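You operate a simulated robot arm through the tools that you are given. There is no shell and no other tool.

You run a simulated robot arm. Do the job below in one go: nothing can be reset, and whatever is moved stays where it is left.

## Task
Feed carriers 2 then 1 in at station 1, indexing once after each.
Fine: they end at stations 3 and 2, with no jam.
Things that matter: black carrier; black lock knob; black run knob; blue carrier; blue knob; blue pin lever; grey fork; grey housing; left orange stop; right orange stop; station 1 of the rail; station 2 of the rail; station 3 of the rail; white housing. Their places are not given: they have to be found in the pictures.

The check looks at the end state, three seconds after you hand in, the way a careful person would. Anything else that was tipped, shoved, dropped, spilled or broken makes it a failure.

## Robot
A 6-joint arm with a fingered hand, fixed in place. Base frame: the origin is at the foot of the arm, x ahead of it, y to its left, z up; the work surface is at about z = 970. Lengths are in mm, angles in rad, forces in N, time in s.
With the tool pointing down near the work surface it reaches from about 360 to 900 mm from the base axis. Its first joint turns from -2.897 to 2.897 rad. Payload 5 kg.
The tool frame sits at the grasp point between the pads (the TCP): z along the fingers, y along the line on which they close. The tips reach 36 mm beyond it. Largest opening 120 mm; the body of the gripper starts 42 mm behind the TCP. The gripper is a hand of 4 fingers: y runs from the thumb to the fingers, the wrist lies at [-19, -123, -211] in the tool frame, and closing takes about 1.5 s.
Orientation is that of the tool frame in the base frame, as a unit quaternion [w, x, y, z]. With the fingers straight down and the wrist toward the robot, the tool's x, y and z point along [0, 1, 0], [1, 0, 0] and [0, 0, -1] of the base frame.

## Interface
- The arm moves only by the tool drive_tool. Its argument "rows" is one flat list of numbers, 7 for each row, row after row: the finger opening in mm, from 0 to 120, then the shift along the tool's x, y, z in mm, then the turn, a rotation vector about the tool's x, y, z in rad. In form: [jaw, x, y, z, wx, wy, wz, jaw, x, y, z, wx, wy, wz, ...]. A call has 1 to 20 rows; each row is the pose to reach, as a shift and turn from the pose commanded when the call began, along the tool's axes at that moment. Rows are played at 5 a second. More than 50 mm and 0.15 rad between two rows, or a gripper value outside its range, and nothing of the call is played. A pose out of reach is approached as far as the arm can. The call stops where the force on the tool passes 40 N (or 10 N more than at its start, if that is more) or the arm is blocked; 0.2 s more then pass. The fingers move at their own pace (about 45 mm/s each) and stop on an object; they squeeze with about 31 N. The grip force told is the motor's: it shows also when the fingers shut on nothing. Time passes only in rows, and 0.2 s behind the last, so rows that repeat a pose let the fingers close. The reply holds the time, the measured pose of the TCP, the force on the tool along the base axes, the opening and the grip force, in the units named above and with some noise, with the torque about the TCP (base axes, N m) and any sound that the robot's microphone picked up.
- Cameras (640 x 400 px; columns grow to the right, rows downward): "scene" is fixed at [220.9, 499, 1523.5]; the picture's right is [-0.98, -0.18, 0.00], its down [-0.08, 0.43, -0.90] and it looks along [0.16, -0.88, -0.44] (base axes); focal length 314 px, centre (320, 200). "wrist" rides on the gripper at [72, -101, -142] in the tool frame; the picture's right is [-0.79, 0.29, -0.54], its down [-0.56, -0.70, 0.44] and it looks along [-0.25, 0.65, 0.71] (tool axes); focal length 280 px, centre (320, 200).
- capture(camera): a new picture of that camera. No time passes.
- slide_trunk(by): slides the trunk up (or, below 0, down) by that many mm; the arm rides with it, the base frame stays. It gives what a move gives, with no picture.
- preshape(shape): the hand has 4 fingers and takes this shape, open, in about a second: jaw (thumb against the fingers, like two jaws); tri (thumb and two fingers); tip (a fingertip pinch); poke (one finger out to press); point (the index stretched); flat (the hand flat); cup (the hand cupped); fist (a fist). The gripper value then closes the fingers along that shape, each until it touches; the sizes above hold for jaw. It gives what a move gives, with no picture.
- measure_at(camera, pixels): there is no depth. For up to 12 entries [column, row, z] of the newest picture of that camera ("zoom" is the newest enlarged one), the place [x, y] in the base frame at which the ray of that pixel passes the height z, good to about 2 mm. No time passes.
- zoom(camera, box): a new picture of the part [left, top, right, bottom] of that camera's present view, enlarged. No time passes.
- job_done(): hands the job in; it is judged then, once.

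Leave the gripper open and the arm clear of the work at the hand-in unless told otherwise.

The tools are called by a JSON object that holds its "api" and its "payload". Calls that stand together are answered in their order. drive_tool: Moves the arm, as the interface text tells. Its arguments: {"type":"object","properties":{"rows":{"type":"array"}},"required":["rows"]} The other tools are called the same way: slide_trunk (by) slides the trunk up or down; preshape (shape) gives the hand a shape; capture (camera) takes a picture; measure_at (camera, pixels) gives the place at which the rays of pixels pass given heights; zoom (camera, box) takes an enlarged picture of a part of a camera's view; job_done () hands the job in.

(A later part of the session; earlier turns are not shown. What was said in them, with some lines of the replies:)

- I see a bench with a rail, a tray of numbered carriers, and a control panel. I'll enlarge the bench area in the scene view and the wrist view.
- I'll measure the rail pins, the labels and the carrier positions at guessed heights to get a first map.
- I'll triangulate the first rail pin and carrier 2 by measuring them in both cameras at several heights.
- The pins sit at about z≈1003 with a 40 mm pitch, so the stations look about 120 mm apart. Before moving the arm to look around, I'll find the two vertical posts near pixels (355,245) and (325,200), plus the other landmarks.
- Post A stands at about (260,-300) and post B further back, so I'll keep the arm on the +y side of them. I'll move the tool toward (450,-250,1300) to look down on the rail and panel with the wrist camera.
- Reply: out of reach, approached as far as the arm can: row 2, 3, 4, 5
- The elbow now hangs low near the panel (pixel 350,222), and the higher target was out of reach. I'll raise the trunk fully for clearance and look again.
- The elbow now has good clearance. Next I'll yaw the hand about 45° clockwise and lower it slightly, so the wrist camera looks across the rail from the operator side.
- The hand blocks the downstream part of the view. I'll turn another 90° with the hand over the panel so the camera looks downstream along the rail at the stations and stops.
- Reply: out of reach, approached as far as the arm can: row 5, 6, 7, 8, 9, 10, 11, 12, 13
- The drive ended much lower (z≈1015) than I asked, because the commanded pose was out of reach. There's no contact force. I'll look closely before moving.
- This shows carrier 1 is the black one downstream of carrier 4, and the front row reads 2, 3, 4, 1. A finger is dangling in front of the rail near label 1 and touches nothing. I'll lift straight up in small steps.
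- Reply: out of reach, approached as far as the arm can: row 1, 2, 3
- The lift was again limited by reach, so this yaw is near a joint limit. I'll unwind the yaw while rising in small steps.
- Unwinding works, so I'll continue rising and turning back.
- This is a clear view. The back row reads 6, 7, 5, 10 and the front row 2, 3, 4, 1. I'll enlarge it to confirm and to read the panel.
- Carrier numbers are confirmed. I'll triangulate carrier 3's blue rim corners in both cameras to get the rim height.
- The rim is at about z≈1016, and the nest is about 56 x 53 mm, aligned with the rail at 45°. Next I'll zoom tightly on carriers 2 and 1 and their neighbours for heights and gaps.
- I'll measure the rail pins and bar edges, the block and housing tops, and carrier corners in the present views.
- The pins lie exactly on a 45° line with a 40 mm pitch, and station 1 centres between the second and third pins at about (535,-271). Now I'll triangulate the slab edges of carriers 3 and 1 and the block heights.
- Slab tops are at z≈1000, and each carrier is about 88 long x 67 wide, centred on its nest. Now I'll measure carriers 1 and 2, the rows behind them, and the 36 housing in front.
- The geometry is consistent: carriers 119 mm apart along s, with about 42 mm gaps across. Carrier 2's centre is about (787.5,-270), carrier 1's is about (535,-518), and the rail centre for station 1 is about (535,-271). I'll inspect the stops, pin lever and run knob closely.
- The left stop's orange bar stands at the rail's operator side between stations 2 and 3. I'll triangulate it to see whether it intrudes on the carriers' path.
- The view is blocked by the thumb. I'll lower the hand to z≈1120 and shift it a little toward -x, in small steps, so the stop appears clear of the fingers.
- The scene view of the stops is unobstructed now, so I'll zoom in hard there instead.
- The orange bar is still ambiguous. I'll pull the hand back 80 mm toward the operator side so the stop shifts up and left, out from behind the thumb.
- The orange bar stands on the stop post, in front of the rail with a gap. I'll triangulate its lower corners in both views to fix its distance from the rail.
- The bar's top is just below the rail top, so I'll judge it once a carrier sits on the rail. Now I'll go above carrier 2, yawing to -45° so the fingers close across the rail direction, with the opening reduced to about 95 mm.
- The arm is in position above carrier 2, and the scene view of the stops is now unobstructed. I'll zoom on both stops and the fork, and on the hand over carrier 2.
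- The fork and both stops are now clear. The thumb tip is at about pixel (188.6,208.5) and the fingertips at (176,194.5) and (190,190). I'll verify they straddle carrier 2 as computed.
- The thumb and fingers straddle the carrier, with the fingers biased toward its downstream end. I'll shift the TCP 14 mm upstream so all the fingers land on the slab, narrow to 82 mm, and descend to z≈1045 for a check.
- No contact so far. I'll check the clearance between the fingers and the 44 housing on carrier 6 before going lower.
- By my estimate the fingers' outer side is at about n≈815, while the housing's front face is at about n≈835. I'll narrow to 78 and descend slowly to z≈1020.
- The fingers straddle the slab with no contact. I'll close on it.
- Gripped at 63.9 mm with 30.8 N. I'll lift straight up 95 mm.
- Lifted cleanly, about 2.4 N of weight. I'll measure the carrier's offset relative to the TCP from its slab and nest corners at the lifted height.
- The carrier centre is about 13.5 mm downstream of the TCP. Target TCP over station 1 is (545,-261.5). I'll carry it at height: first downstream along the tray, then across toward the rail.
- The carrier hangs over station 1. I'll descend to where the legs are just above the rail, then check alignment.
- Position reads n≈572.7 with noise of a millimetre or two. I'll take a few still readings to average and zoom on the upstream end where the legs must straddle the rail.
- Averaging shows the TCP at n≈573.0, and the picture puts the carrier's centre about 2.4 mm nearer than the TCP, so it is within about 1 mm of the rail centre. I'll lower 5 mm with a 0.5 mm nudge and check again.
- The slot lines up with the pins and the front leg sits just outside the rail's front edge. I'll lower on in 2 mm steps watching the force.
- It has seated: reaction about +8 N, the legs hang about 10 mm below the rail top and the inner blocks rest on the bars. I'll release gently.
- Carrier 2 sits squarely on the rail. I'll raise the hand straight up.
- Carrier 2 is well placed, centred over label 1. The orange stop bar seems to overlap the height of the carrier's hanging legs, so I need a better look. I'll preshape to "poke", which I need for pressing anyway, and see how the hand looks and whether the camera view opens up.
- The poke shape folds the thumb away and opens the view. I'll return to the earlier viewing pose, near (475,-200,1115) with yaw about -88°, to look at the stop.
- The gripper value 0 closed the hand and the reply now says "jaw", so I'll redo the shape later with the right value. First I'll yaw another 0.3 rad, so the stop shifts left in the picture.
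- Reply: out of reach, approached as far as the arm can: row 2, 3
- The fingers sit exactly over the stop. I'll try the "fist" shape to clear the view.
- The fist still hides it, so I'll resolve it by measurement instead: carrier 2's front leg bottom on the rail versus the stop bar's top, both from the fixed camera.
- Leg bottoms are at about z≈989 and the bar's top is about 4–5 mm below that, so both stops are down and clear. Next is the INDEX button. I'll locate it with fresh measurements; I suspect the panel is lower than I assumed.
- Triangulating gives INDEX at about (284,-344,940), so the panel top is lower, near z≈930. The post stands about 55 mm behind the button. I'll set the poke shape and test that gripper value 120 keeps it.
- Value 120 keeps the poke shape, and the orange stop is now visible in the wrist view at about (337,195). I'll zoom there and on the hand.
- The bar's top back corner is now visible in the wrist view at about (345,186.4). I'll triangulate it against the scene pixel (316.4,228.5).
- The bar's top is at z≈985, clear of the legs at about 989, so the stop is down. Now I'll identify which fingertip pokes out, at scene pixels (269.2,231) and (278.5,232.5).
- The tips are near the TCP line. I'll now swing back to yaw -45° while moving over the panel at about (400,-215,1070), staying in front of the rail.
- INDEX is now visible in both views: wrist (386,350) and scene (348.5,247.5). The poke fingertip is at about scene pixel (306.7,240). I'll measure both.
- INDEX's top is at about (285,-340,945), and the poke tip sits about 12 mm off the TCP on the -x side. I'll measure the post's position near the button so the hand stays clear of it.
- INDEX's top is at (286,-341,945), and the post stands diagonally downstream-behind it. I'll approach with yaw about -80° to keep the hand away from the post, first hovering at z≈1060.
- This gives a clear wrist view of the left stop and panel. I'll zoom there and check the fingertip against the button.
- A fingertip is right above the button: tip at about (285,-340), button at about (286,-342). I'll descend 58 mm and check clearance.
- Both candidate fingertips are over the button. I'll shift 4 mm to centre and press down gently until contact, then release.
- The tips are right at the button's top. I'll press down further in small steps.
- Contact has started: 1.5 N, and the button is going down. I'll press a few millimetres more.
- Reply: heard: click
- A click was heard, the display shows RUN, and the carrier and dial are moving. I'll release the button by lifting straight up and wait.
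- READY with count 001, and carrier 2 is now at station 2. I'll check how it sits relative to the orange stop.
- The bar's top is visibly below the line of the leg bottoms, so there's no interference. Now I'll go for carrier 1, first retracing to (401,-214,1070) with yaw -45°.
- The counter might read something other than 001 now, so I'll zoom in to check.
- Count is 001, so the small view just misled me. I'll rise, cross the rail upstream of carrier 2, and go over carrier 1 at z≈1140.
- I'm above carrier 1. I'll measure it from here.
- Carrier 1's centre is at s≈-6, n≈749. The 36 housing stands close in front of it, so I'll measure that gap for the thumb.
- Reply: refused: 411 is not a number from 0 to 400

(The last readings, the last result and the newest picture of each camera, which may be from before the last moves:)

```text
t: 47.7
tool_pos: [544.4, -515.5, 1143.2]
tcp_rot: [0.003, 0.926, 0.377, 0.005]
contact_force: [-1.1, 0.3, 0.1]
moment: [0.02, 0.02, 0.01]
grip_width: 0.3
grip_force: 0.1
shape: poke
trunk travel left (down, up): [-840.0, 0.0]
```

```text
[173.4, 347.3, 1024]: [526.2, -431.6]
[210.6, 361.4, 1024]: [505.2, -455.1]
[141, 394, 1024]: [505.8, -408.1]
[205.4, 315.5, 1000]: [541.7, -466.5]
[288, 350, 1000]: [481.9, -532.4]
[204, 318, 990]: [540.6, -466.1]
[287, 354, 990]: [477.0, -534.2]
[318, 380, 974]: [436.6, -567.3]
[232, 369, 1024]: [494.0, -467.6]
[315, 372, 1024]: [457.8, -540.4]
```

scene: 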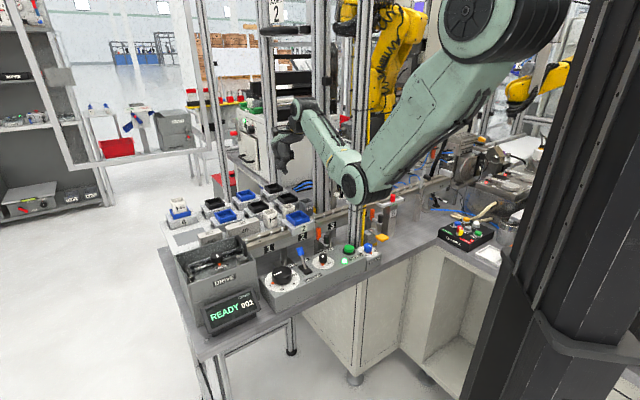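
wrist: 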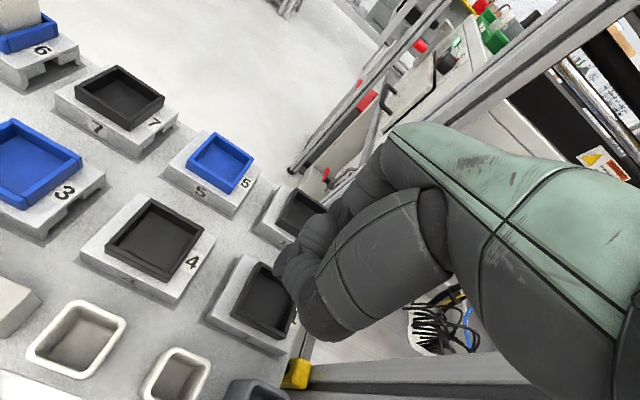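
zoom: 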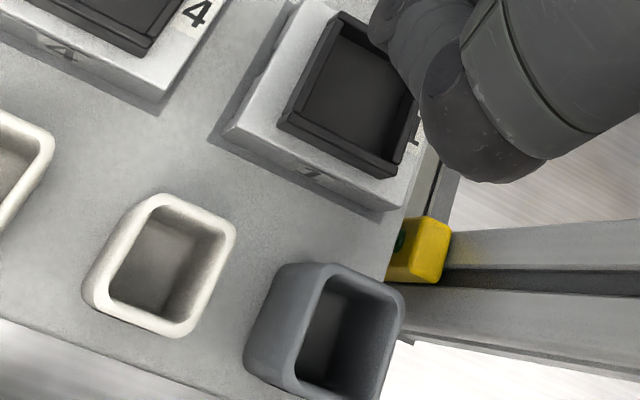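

The 36 housing lies at s≈-70…-34 with its back face at n≈678, so the thumb at s≈-20, n≥684 clears it. I'll switch to jaw, narrow to 76 and descend to z≈1050 first.

{"api": "preshape", "payload": {"shape": "jaw"}}

{"api": "drive_tool", "payload": {"rows": [76, -1, -1, 0, 0, 0, 0, 76, -1, -1, 10, 0, 0, 0, 76, -1, -1, 30, 0, 0, 0, 76, -1, -1, 50, 0, 0, 0, 76, -1, -1, 70, 0, 0, 0, 76, -1, -1, 85, 0, 0, 0, 76, -1, -1, 93, 0, 0, 0, 76, -1, -1, 93, 0, 0, 0]}}

{"api": "zoom", "payload": {"camera": "scene", "box": [260, 165, 320, 220]}}

{"api": "capture", "payload": {"camera": "wrist"}}

{"api": "zoom", "payload": {"camera": "wrist", "box": [200, 230, 380, 400]}}

```text
t: 48.6
tool_pos: [544.0, -516.0, 1143.1]
tcp_rot: [0.003, 0.926, 0.378, 0.005]
contact_force: [-1.0, -0.6, 0.3]
moment: [-0.01, -0.03, 0.02]
grip_width: 120.0
grip_force: 0.0
shape: jaw
trunk travel left (down, up): [-840.0, 0.0]
```

```text
t: 50.4
tool_pos: [543.4, -514.0, 1050.3]
tcp_rot: [0.003, 0.926, 0.378, 0.005]
contact_force: [-0.8, -0.1, -0.5]
moment: [-0.02, 0.0, -0.05]
grip_width: 76.3
grip_force: 0.1
shape: jaw
trunk travel left (down, up): [-840.0, 0.0]
```

```text
7.27 times, centred on (290, 192) of scene
```

zoom: 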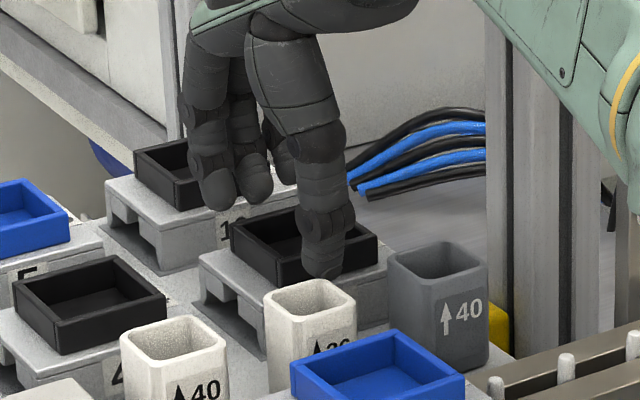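

```text
taken
```

wrist: 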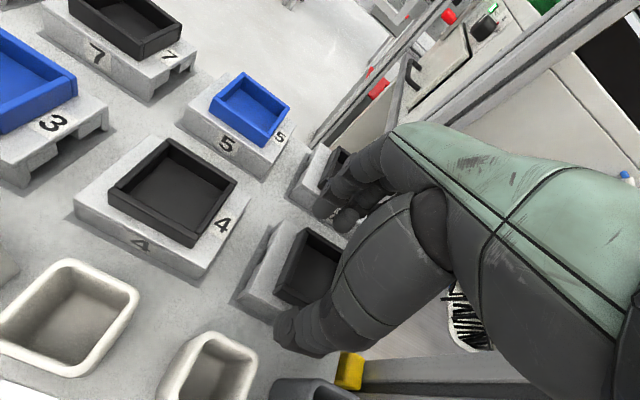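

```text
2.35 times, centred on (290, 315) of wrist
```

zoom: 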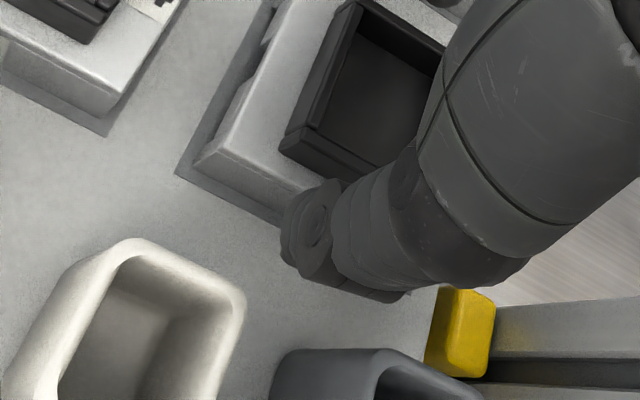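

The thumb clears both housings, and three fingers are behind. I'll continue down to z≈1021.

{"api": "drive_tool", "payload": {"rows": [76, -1, 0.5, 8, 0, 0, 0, 76, -1, 0.5, 16, 0, 0, 0, 76, -1, 0.5, 23, 0, 0, 0, 76, -1, 0.5, 29, 0, 0, 0, 76, -1, 0.5, 29, 0, 0, 0]}}

{"api": "zoom", "payload": {"camera": "scene", "box": [260, 165, 320, 220]}}

{"api": "zoom", "payload": {"camera": "wrist", "box": [200, 200, 380, 400]}}

```text
t: 51.6
tool_pos: [545.5, -516.1, 1022.0]
tcp_rot: [0.004, 0.926, 0.377, 0.005]
contact_force: [0.6, -0.7, -0.1]
moment: [0.01, 0.02, 0.02]
grip_width: 76.2
grip_force: 0.1
shape: jaw
trunk travel left (down, up): [-840.0, 0.0]
```

```text
7.27 times, centred on (290, 192) of scene
```

zoom: 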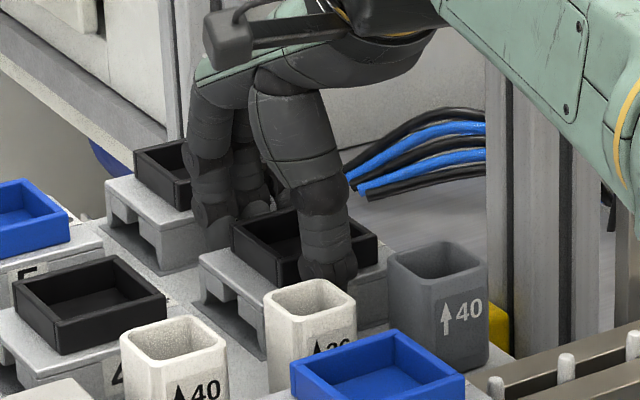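

```text
2.00 times, centred on (290, 300) of wrist
```

zoom: 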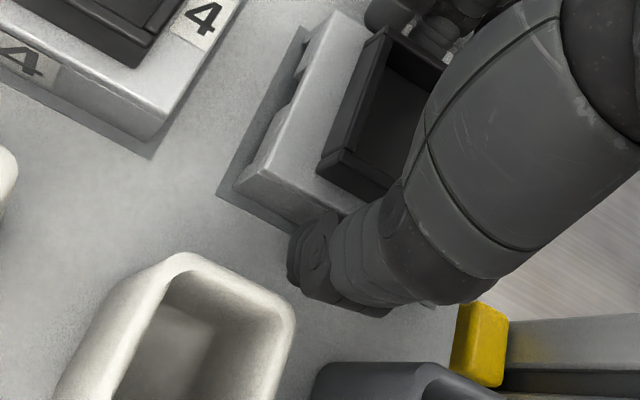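

Clear on all sides with no contact. I'll close on carrier 1.

{"api": "drive_tool", "payload": {"rows": [66, 0, 0, 0, 0, 0, 0, 58, 0, 0, 0, 0, 0, 0, 50, 0, 0, 0, 0, 0, 0, 50, 0, 0, 0, 0, 0, 0, 50, 0, 0, 0, 0, 0, 0, 50, 0, 0, 0, 0, 0, 0]}}

{"api": "zoom", "payload": {"camera": "wrist", "box": [200, 200, 380, 400]}}

```text
t: 53.0
tool_pos: [544.6, -516.4, 1021.5]
tcp_rot: [0.005, 0.926, 0.378, 0.005]
contact_force: [0.2, -0.4, 0.4]
moment: [0.02, 0.01, 0.04]
grip_width: 63.7
grip_force: 31.2
shape: jaw
trunk travel left (down, up): [-840.0, 0.0]
```

```text
2.00 times, centred on (290, 300) of wrist
```

zoom: 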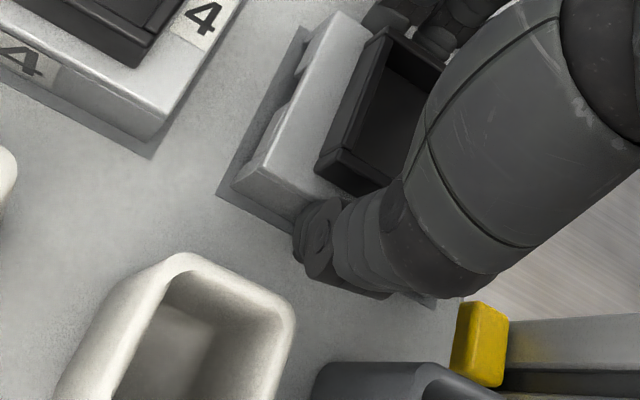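

Gripped at 63.7 mm with 31 N, same as before. I'll lift straight up 100 mm.

{"api": "drive_tool", "payload": {"rows": [50, 0, 0, -8, 0, 0, 0, 50, 0, 0, -20, 0, 0, 0, 50, 0, 0, -40, 0, 0, 0, 50, 0, 0, -60, 0, 0, 0, 50, 0, 0, -80, 0, 0, 0, 50, 0, 0, -100, 0, 0, 0, 50, 0, 0, -100, 0, 0, 0]}}

{"api": "capture", "payload": {"camera": "wrist"}}

{"api": "zoom", "payload": {"camera": "scene", "box": [250, 150, 330, 230]}}

{"api": "zoom", "payload": {"camera": "wrist", "box": [220, 180, 380, 340]}}

```text
t: 54.6
tool_pos: [543.2, -515.5, 1123.6]
tcp_rot: [0.004, 0.926, 0.377, 0.006]
contact_force: [0.1, -0.1, -2.4]
moment: [-0.01, -0.04, 0.0]
grip_width: 63.8
grip_force: 31.1
shape: jaw
trunk travel left (down, up): [-840.0, 0.0]
```

```text
taken
```

wrist: 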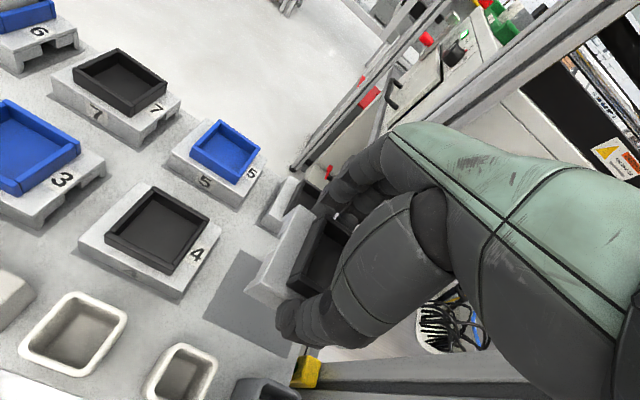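

```text
5.00 times, centred on (290, 190) of scene
```

zoom: 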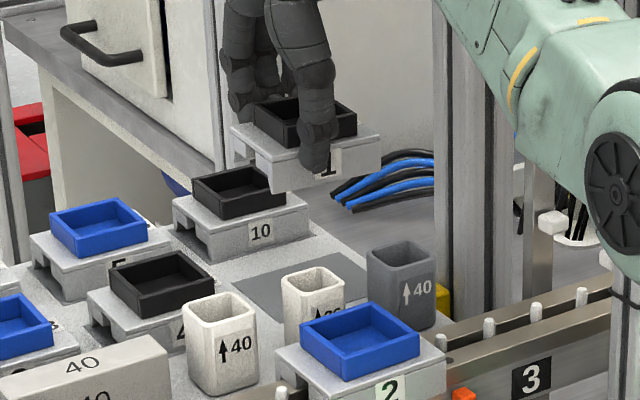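

```text
2.50 times, centred on (300, 260) of wrist
```

zoom: 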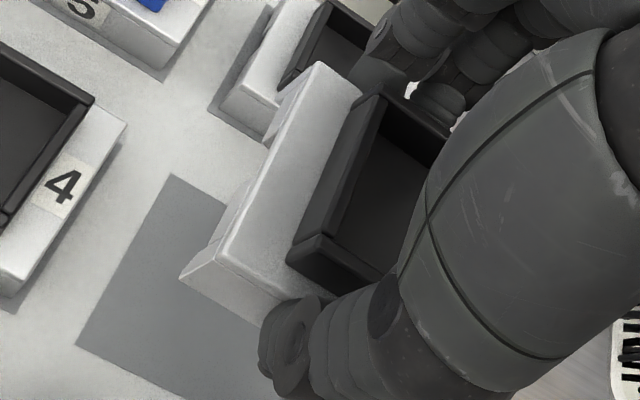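

Carrier 1 hangs in the hand just as carrier 2 did, so the same release pose applies: TCP (546.5,-263.6). I'll carry it upstream over the tray, then across to station 1.

{"api": "drive_tool", "payload": {"rows": [50, 15, 0, 0, 0, 0, 0, 50, 40, 0, 0, 0, 0, 0, 50, 70, 0, 0, 0, 0, 0, 50, 100, 0, 0, 0, 0, 0, 50, 130, 0, 0, 0, 0, 0, 50, 160, -8, 0, 0, 0, 0, 50, 175, -28, 0, 0, 0, 0, 50, 178.5, -58, 0, 0, 0, 0, 50, 178.5, -88, 0, 0, 0, 0, 50, 178.5, -118, 0, 0, 0, 0, 50, 178.5, -148, 0, 0, 0, 0, 50, 178.5, -170, 0, 0, 0, 0, 50, 178.5, -177.8, 0, 0, 0, 0, 50, 178.5, -177.8, 0, 0, 0, 0]}}

{"api": "drive_tool", "payload": {"rows": [50, 0, 0, 0, 0, 0, 0]}}

{"api": "zoom", "payload": {"camera": "scene", "box": [220, 180, 320, 260]}}

```text
t: 57.6
tool_pos: [546.3, -262.8, 1121.1]
tcp_rot: [0.004, 0.926, 0.378, 0.006]
contact_force: [0.2, 0.3, -2.8]
moment: [0.06, -0.04, -0.02]
grip_width: 63.8
grip_force: 31.2
shape: jaw
trunk travel left (down, up): [-840.0, 0.0]
```

```text
t: 58.0
tool_pos: [545.9, -263.1, 1121.3]
tcp_rot: [0.003, 0.926, 0.377, 0.006]
contact_force: [-0.6, -0.2, -2.1]
moment: [0.05, -0.01, -0.01]
grip_width: 63.6
grip_force: 31.1
shape: jaw
trunk travel left (down, up): [-840.0, 0.0]
```

```text
5.00 times, centred on (270, 220) of scene
```

zoom: 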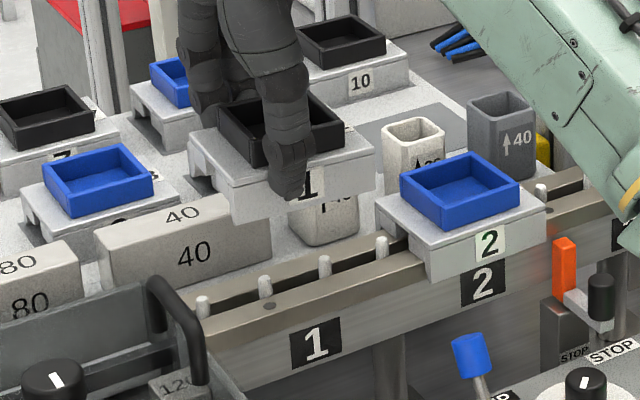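

Over station 1 now. I'll descend to just above the rail (TCP≈1047).

{"api": "drive_tool", "payload": {"rows": [50, 0, 0.5, 15, 0, 0, 0, 50, 0, 0.5, 35, 0, 0, 0, 50, 0, 0.5, 55, 0, 0, 0, 50, 0, 0.5, 68, 0, 0, 0, 50, 0, 0.5, 74, 0, 0, 0, 50, 0, 0.5, 74, 0, 0, 0]}}

{"api": "drive_tool", "payload": {"rows": [50, 0, 0, 0, 0, 0, 0]}}

{"api": "drive_tool", "payload": {"rows": [50, 0, 0, 0, 0, 0, 0]}}

{"api": "zoom", "payload": {"camera": "wrist", "box": [230, 190, 310, 290]}}

{"api": "zoom", "payload": {"camera": "scene", "box": [240, 225, 280, 255]}}

```text
t: 59.4
tool_pos: [546.8, -264.5, 1047.7]
tcp_rot: [0.004, 0.926, 0.378, 0.005]
contact_force: [1.2, 0.4, -3.4]
moment: [0.04, -0.01, 0.0]
grip_width: 63.6
grip_force: 31.7
shape: jaw
trunk travel left (down, up): [-840.0, 0.0]
```

```text
t: 59.8
tool_pos: [545.8, -263.5, 1047.9]
tcp_rot: [0.003, 0.926, 0.378, 0.005]
contact_force: [0.0, -0.1, -3.1]
moment: [0.03, -0.01, -0.02]
grip_width: 63.7
grip_force: 31.0
shape: jaw
trunk travel left (down, up): [-840.0, 0.0]
```

```text
t: 60.2
tool_pos: [545.9, -263.6, 1048.9]
tcp_rot: [0.004, 0.926, 0.378, 0.006]
contact_force: [-0.5, -0.6, -3.1]
moment: [0.01, -0.02, 0.0]
grip_width: 64.0
grip_force: 31.0
shape: jaw
trunk travel left (down, up): [-840.0, 0.0]
```

```text
4.00 times, centred on (270, 240) of wrist
```

zoom: 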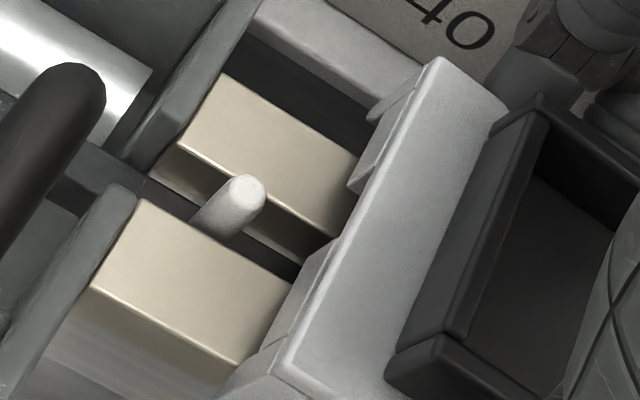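

```text
13.33 times, centred on (260, 240) of scene
```

zoom: 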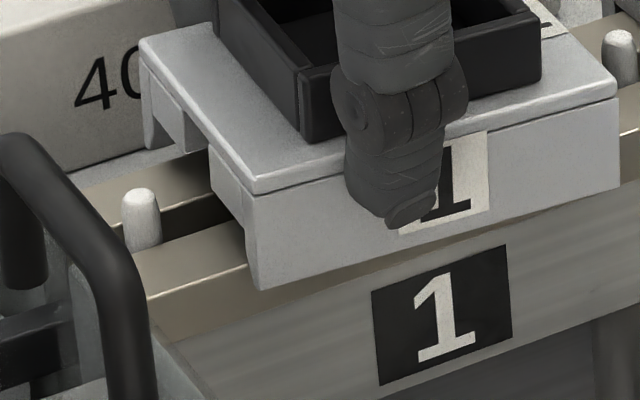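

Alignment matches carrier 2's successful placement. I'll lower in steps.

{"api": "drive_tool", "payload": {"rows": [50, 0, 0.4, 2.5, 0, 0, 0, 50, 0, 0.4, 5, 0, 0, 0, 50, 0, 0.4, 7, 0, 0, 0]}}

{"api": "drive_tool", "payload": {"rows": [50, 0, 0, 2, 0, 0, 0, 50, 0, 0, 3, 0, 0, 0]}}

{"api": "zoom", "payload": {"camera": "scene", "box": [240, 225, 280, 255]}}

```text
t: 61.0
tool_pos: [546.7, -263.5, 1041.7]
tcp_rot: [0.004, 0.926, 0.377, 0.006]
contact_force: [-2.5, 1.8, 0.4]
moment: [0.08, 0.11, 0.12]
grip_width: 63.4
grip_force: 30.8
shape: jaw
trunk travel left (down, up): [-840.0, 0.0]
```

```text
t: 61.6
tool_pos: [545.9, -263.4, 1039.6]
tcp_rot: [0.005, 0.926, 0.378, 0.007]
contact_force: [-2.3, 1.0, 10.1]
moment: [0.0, 0.2, 0.16]
grip_width: 63.7
grip_force: 30.7
shape: jaw
trunk travel left (down, up): [-840.0, 0.0]
```

```text
13.33 times, centred on (260, 240) of scene
```

zoom: 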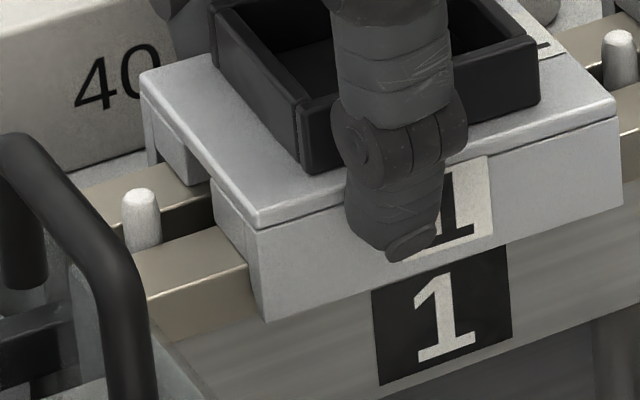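

It's seated identically to carrier 2. I'll release and rise.

{"api": "drive_tool", "payload": {"rows": [62, 0, 0, -1, 0, 0, 0, 70, 0, 0, -1, 0, 0, 0, 80, 0, 0, -1, 0, 0, 0, 82, 0, 0, -1, 0, 0, 0, 82, 0, 0, -1, 0, 0, 0]}}

{"api": "drive_tool", "payload": {"rows": [82, 0, 0, -10, 0, 0, 0, 82, 0, 0, -30, 0, 0, 0, 82, 0, 0, -55, 0, 0, 0, 82, 0, 0, -80, 0, 0, 0, 82, 0, 0, -97, 0, 0, 0]}}

{"api": "zoom", "payload": {"camera": "scene", "box": [240, 205, 330, 265]}}

```text
t: 62.8
tool_pos: [546.3, -263.5, 1039.0]
tcp_rot: [0.003, 0.926, 0.378, 0.005]
contact_force: [0.0, -0.8, -0.5]
moment: [0.02, 0.02, 0.0]
grip_width: 81.6
grip_force: 0.0
shape: jaw
trunk travel left (down, up): [-840.0, 0.0]
```

```text
t: 64.0
tool_pos: [547.1, -263.8, 1134.9]
tcp_rot: [0.003, 0.926, 0.377, 0.005]
contact_force: [-0.7, -0.2, 0.2]
moment: [-0.02, -0.01, 0.02]
grip_width: 81.6
grip_force: 0.1
shape: jaw
trunk travel left (down, up): [-840.0, 0.0]
```

```text
6.67 times, centred on (285, 235) of scene
```

zoom: 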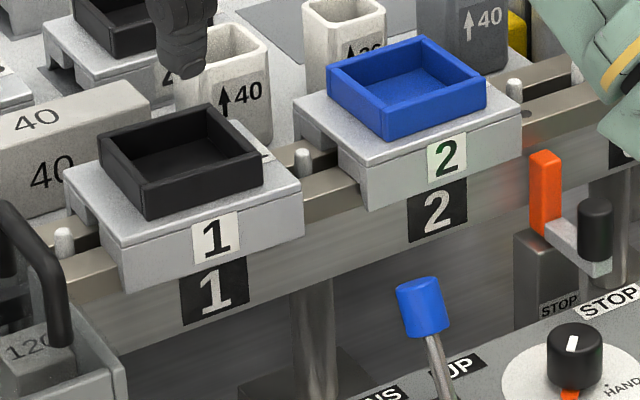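

Carriers 1 and 2 both sit properly at stations 1 and 2. I'll switch to poke and head back to INDEX along the same route.

{"api": "preshape", "payload": {"shape": "poke"}}

{"api": "drive_tool", "payload": {"rows": [120, 0, -25, 0, 0, 0, 0, 120, -10, -50, 0, 0, 0, 0, 120, -20, -75, 5, 0, 0, 0, 120, -32, -95, 20, 0, 0, 0, 120, -45, -115, 38, 0, 0, 0, 120, -58, -130, 52, 0, 0, 0, 120, -68.7, -141, 64, 0, 0, 0, 120, -68.7, -141, 64, 0, 0, 0]}}

{"api": "zoom", "payload": {"camera": "scene", "box": [170, 200, 390, 340]}}

```text
t: 64.9
tool_pos: [547.3, -263.2, 1133.7]
tcp_rot: [0.003, 0.926, 0.377, 0.005]
contact_force: [0.0, -0.6, 0.2]
moment: [0.04, 0.0, 0.01]
grip_width: 0.0
grip_force: 0.1
shape: poke
trunk travel left (down, up): [-840.0, 0.0]
```

```text
t: 66.7
tool_pos: [400.9, -209.0, 1069.4]
tcp_rot: [0.002, 0.926, 0.378, 0.006]
contact_force: [0.2, 0.0, -0.2]
moment: [-0.02, 0.02, -0.01]
grip_width: 0.3
grip_force: 0.0
shape: poke
trunk travel left (down, up): [-840.0, 0.0]
```

```text
2.86 times, centred on (280, 270) of scene
```

zoom: 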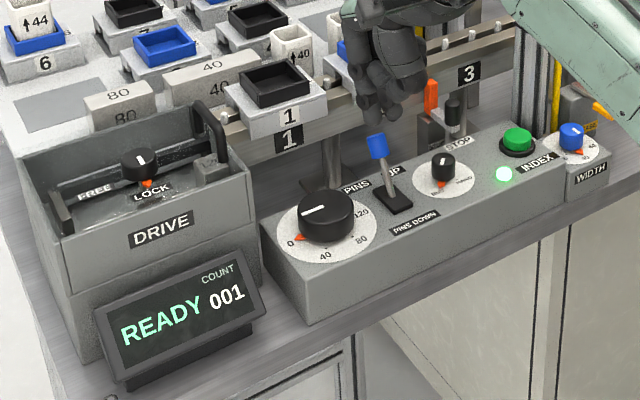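

READY 001. Moving to hover above INDEX at (292,-340,1060), yaw -80°.

{"api": "drive_tool", "payload": {"rows": [120, -28, 3, 2, 0, 0, 0.1, 120, -56, 6, 4, 0, 0, 0.2, 120, -84, 9, 6, 0, 0, 0.3, 120, -112, 12, 8, 0, 0, 0.4, 120, -141, 15, 10, 0, 0, 0.5, 120, -169.6, 17.3, 10, 0, 0, 0.6, 120, -169.6, 17.3, 10, 0, 0, 0.6]}}

{"api": "drive_tool", "payload": {"rows": [120, 0, 0, 15, 0, 0, 0, 120, 0, 0, 30, 0, 0, 0, 120, 0, 0, 45, 0, 0, 0, 120, 0, 0, 60, 0, 0, 0]}}

{"api": "zoom", "payload": {"camera": "scene", "box": [320, 210, 380, 265]}}

```text
t: 68.3
tool_pos: [289.5, -342.2, 1058.5]
tcp_rot: [0.002, 0.996, 0.087, 0.006]
contact_force: [0.2, 0.4, -0.5]
moment: [-0.03, 0.01, 0.0]
grip_width: 0.0
grip_force: 0.0
shape: poke
trunk travel left (down, up): [-840.0, 0.0]
```

```text
t: 69.3
tool_pos: [291.1, -342.6, 997.9]
tcp_rot: [0.002, 0.996, 0.088, 0.007]
contact_force: [-0.2, -0.6, 0.5]
moment: [0.03, 0.03, -0.01]
grip_width: 0.0
grip_force: 0.0
shape: poke
trunk travel left (down, up): [-840.0, 0.0]
```

```text
7.27 times, centred on (350, 238) of scene
```

zoom: 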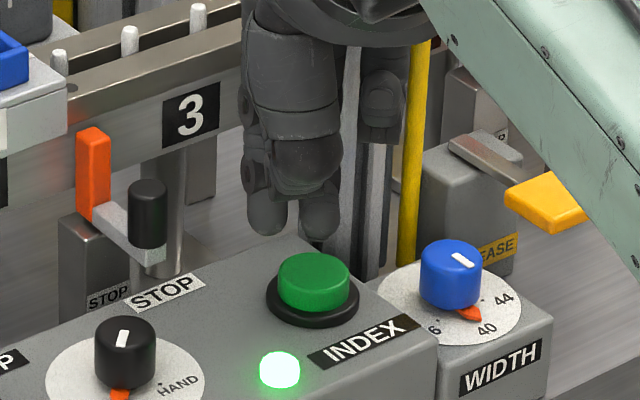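

Aligned over the button as before. Pressing again.

{"api": "drive_tool", "payload": {"rows": [120, 0, -2.5, 10, 0, 0, 0, 120, 0, -2.5, 20, 0, 0, 0, 120, 0, -2.5, 25, 0, 0, 0, 120, 0, -2.5, 28, 0, 0, 0, 120, 0, -2.5, 30.5, 0, 0, 0]}}

{"api": "zoom", "payload": {"camera": "scene", "box": [170, 200, 390, 340]}}

```text
t: 70.5
tool_pos: [290.8, -341.1, 969.3]
tcp_rot: [0.002, 0.996, 0.087, 0.007]
contact_force: [0.8, -0.6, 4.1]
moment: [-0.01, 0.01, 0.0]
grip_width: 0.0
grip_force: 0.1
shape: poke
trunk travel left (down, up): [-840.0, 0.0]
heard: click
```

```text
2.86 times, centred on (280, 270) of scene
```

zoom: 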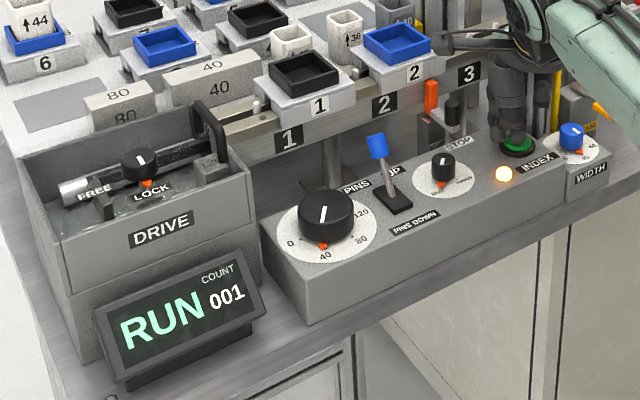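

Clicked and running, with carrier 2 passing the stop freely. Lifting straight up.

{"api": "drive_tool", "payload": {"rows": [120, 0, 0, -10, 0, 0, 0, 120, 0, 0, -30, 0, 0, 0, 120, 0, 0, -50, 0, 0, 0, 120, 0, 0, -68, 0, 0, 0, 120, 0, 0, -68, 0, 0, 0, 120, 0, 0, -68, 0, 0, 0]}}

{"api": "zoom", "payload": {"camera": "scene", "box": [170, 200, 390, 340]}}

{"api": "zoom", "payload": {"camera": "scene", "box": [270, 195, 370, 260]}}

```text
t: 71.9
tool_pos: [289.7, -339.2, 1036.5]
tcp_rot: [0.002, 0.996, 0.088, 0.006]
contact_force: [0.1, 0.3, 0.8]
moment: [0.03, -0.01, 0.02]
grip_width: 0.0
grip_force: 0.0
shape: poke
trunk travel left (down, up): [-840.0, 0.0]
```

```text
2.86 times, centred on (280, 270) of scene
```

zoom: 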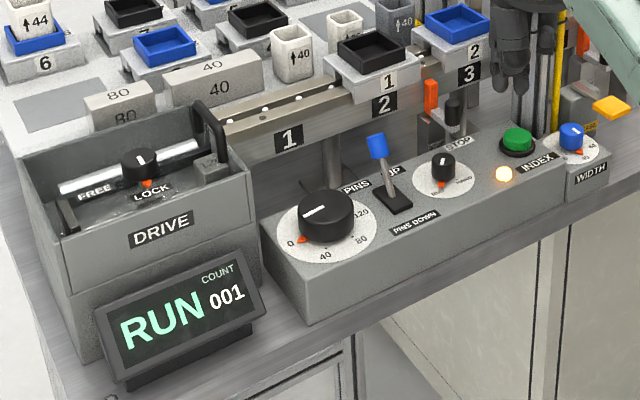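

```text
6.15 times, centred on (320, 228) of scene
```

zoom: 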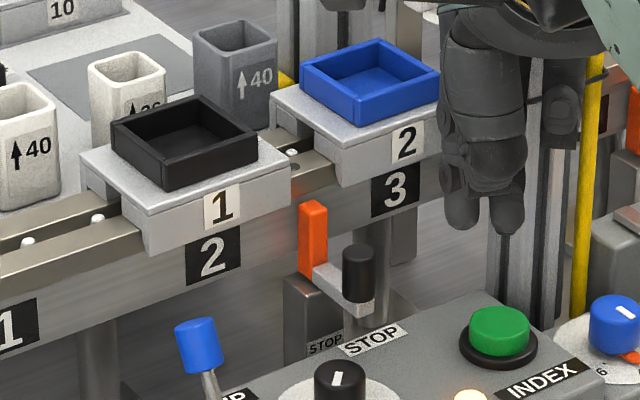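

Carriers are at stations 2 and 3 and the pins are returning. I'll retreat along the same route and watch for READY.

{"api": "drive_tool", "payload": {"rows": [120, 22, -17, -8, 0, 0, -0.1, 120, 43, -35, -14, 0, 0, -0.2, 120, 65, -52, -20, 0, 0, -0.3, 120, 87, -70, -26, 0, 0, -0.4, 120, 108, -87, -32, 0, 0, -0.5, 120, 130, -105, -34, 0, 0, -0.6, 120, 130, -105, -34, 0, 0, -0.6]}}

{"api": "zoom", "payload": {"camera": "scene", "box": [170, 200, 390, 340]}}

```text
t: 73.5
tool_pos: [400.2, -213.0, 1070.4]
tcp_rot: [0.003, 0.926, 0.378, 0.005]
contact_force: [0.0, 0.2, -0.4]
moment: [0.0, -0.01, -0.03]
grip_width: 0.0
grip_force: 0.0
shape: poke
trunk travel left (down, up): [-840.0, 0.0]
```

```text
2.86 times, centred on (280, 270) of scene
```

zoom: 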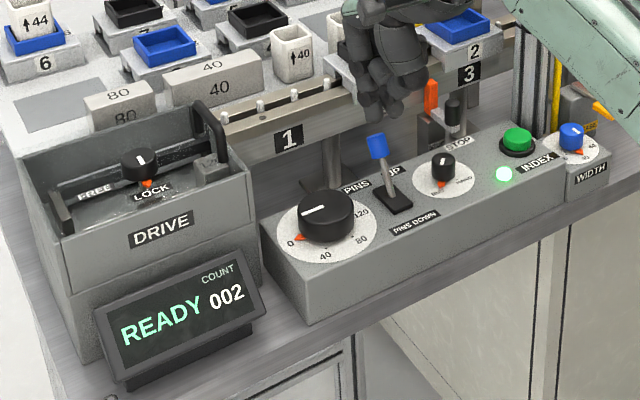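

READY 002. I'll withdraw up and away over the empty upstream area, then open the hand in jaw shape.

{"api": "drive_tool", "payload": {"rows": [120, 12, 11, -12, 0, 0, 0, 120, 24, 26, -26, 0, 0, 0, 120, 37, 46, -44, 0, 0, 0, 120, 50, 66, -58, 0, 0, 0, 120, 60, 91, -66, 0, 0, 0, 120, 69, 120, -75, 0, 0, 0, 120, 69, 145, -90, 0, 0, 0, 120, 69, 170, -110, 0, 0, 0]}}

{"api": "preshape", "payload": {"shape": "jaw"}}

{"api": "capture", "payload": {"camera": "scene"}}

{"api": "zoom", "payload": {"camera": "scene", "box": [250, 195, 360, 265]}}

{"api": "zoom", "payload": {"camera": "scene", "box": [150, 180, 310, 280]}}

{"api": "zoom", "payload": {"camera": "scene", "box": [190, 240, 290, 340]}}

```text
t: 75.3
tool_pos: [565.4, -287.6, 1184.5]
tcp_rot: [0.002, 0.926, 0.377, 0.004]
contact_force: [0.6, -1.2, -0.9]
moment: [0.03, 0.0, 0.03]
grip_width: 0.0
grip_force: 0.0
shape: poke
trunk travel left (down, up): [-840.0, 0.0]
```

```text
t: 76.2
tool_pos: [563.9, -285.4, 1183.5]
tcp_rot: [0.004, 0.926, 0.378, 0.005]
contact_force: [0.0, 0.9, 0.3]
moment: [0.03, 0.03, 0.02]
grip_width: 120.0
grip_force: 0.0
shape: jaw
trunk travel left (down, up): [-840.0, 0.0]
```

```text
taken
```

scene: 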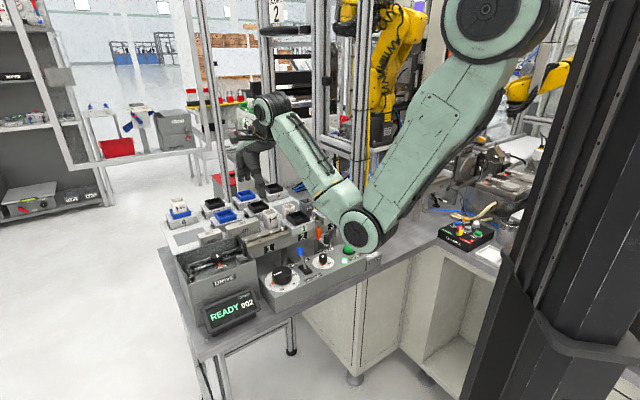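

```text
5.71 times, centred on (305, 230) of scene
```

zoom: 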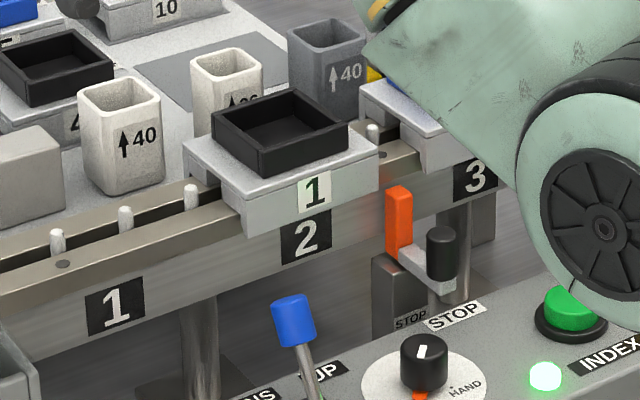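

```text
4.00 times, centred on (230, 230) of scene
```

zoom: 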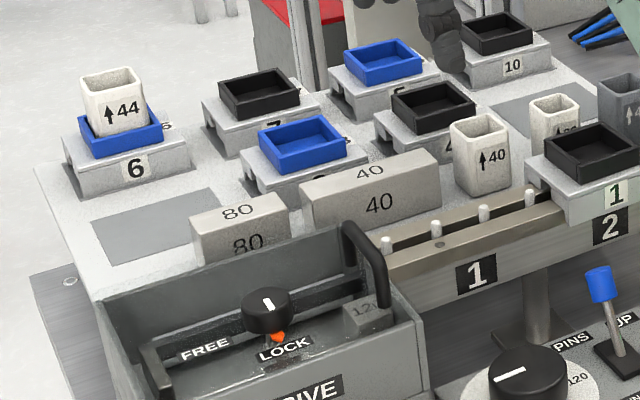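

```text
4.00 times, centred on (240, 290) of scene
```

zoom: 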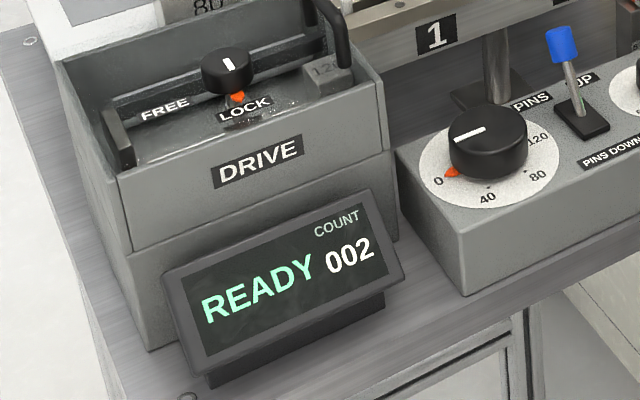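

All good: READY 002, nothing disturbed. I'll move the arm further out and up, toward the start pose, for full clearance, then take a final look at station 3.

{"api": "drive_tool", "payload": {"rows": [120, 0, 20, -10, 0, 0, 0, 120, 0, 45, -20, 0, 0, 0, 120, 0, 75, -35, 0, 0, 0, 120, 0, 100, -45, 0, 0, 0, 120, 0, 120, -55, 0, 0, 0, 120, 0, 130, -60, 0, 0, 0, 120, 0, 130, -60, 0, 0, 0]}}

{"api": "capture", "payload": {"camera": "scene"}}

{"api": "zoom", "payload": {"camera": "scene", "box": [250, 185, 370, 265]}}

```text
t: 77.8
tool_pos: [655.6, -379.7, 1244.0]
tcp_rot: [0.003, 0.926, 0.377, 0.005]
contact_force: [-0.5, 0.2, 0.1]
moment: [0.0, 0.01, -0.03]
grip_width: 119.8
grip_force: 0.0
shape: jaw
trunk travel left (down, up): [-840.0, 0.0]
```

```text
taken
```

scene: 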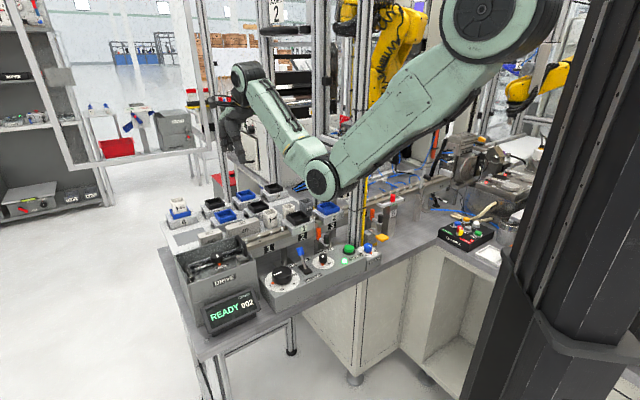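

```text
5.00 times, centred on (310, 225) of scene
```

zoom: 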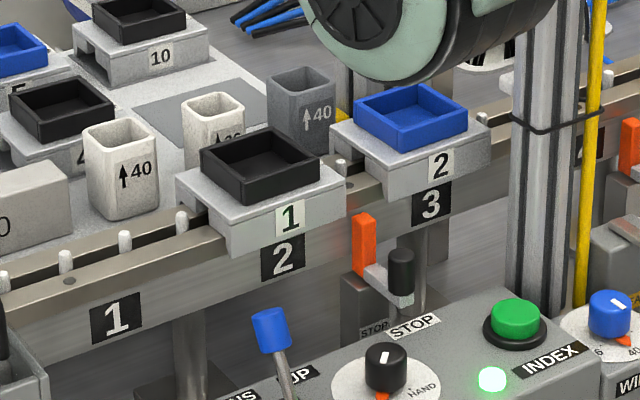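

Carrier 2 is at station 3 and carrier 1 at station 2. The machine reads READY 002 with no jam, the arm is clear, and the hand is open. Handing in.

{"api": "job_done", "payload": {}}

```text
The job is handed in.
```

The job is handed in. Carrier 2 is at station 3 and carrier 1 is at station 2, and there was no jam.

- **Feeding:** I set carrier 2 on the rail at station 1 and pressed INDEX once, then did the same with carrier 1. The display reads READY with a count of 002.
- **Stops:** Both orange stops were already down, so I left them alone. The carriers passed the left one freely.
- **Rest of the work:** The knobs, pin lever, blocks, housings and other carriers look undisturbed in the last pictures.
- **Arm:** It is raised and clear of the work with the hand open. The trunk is still 65 mm above its starting height; I raised it to give the elbow more room.
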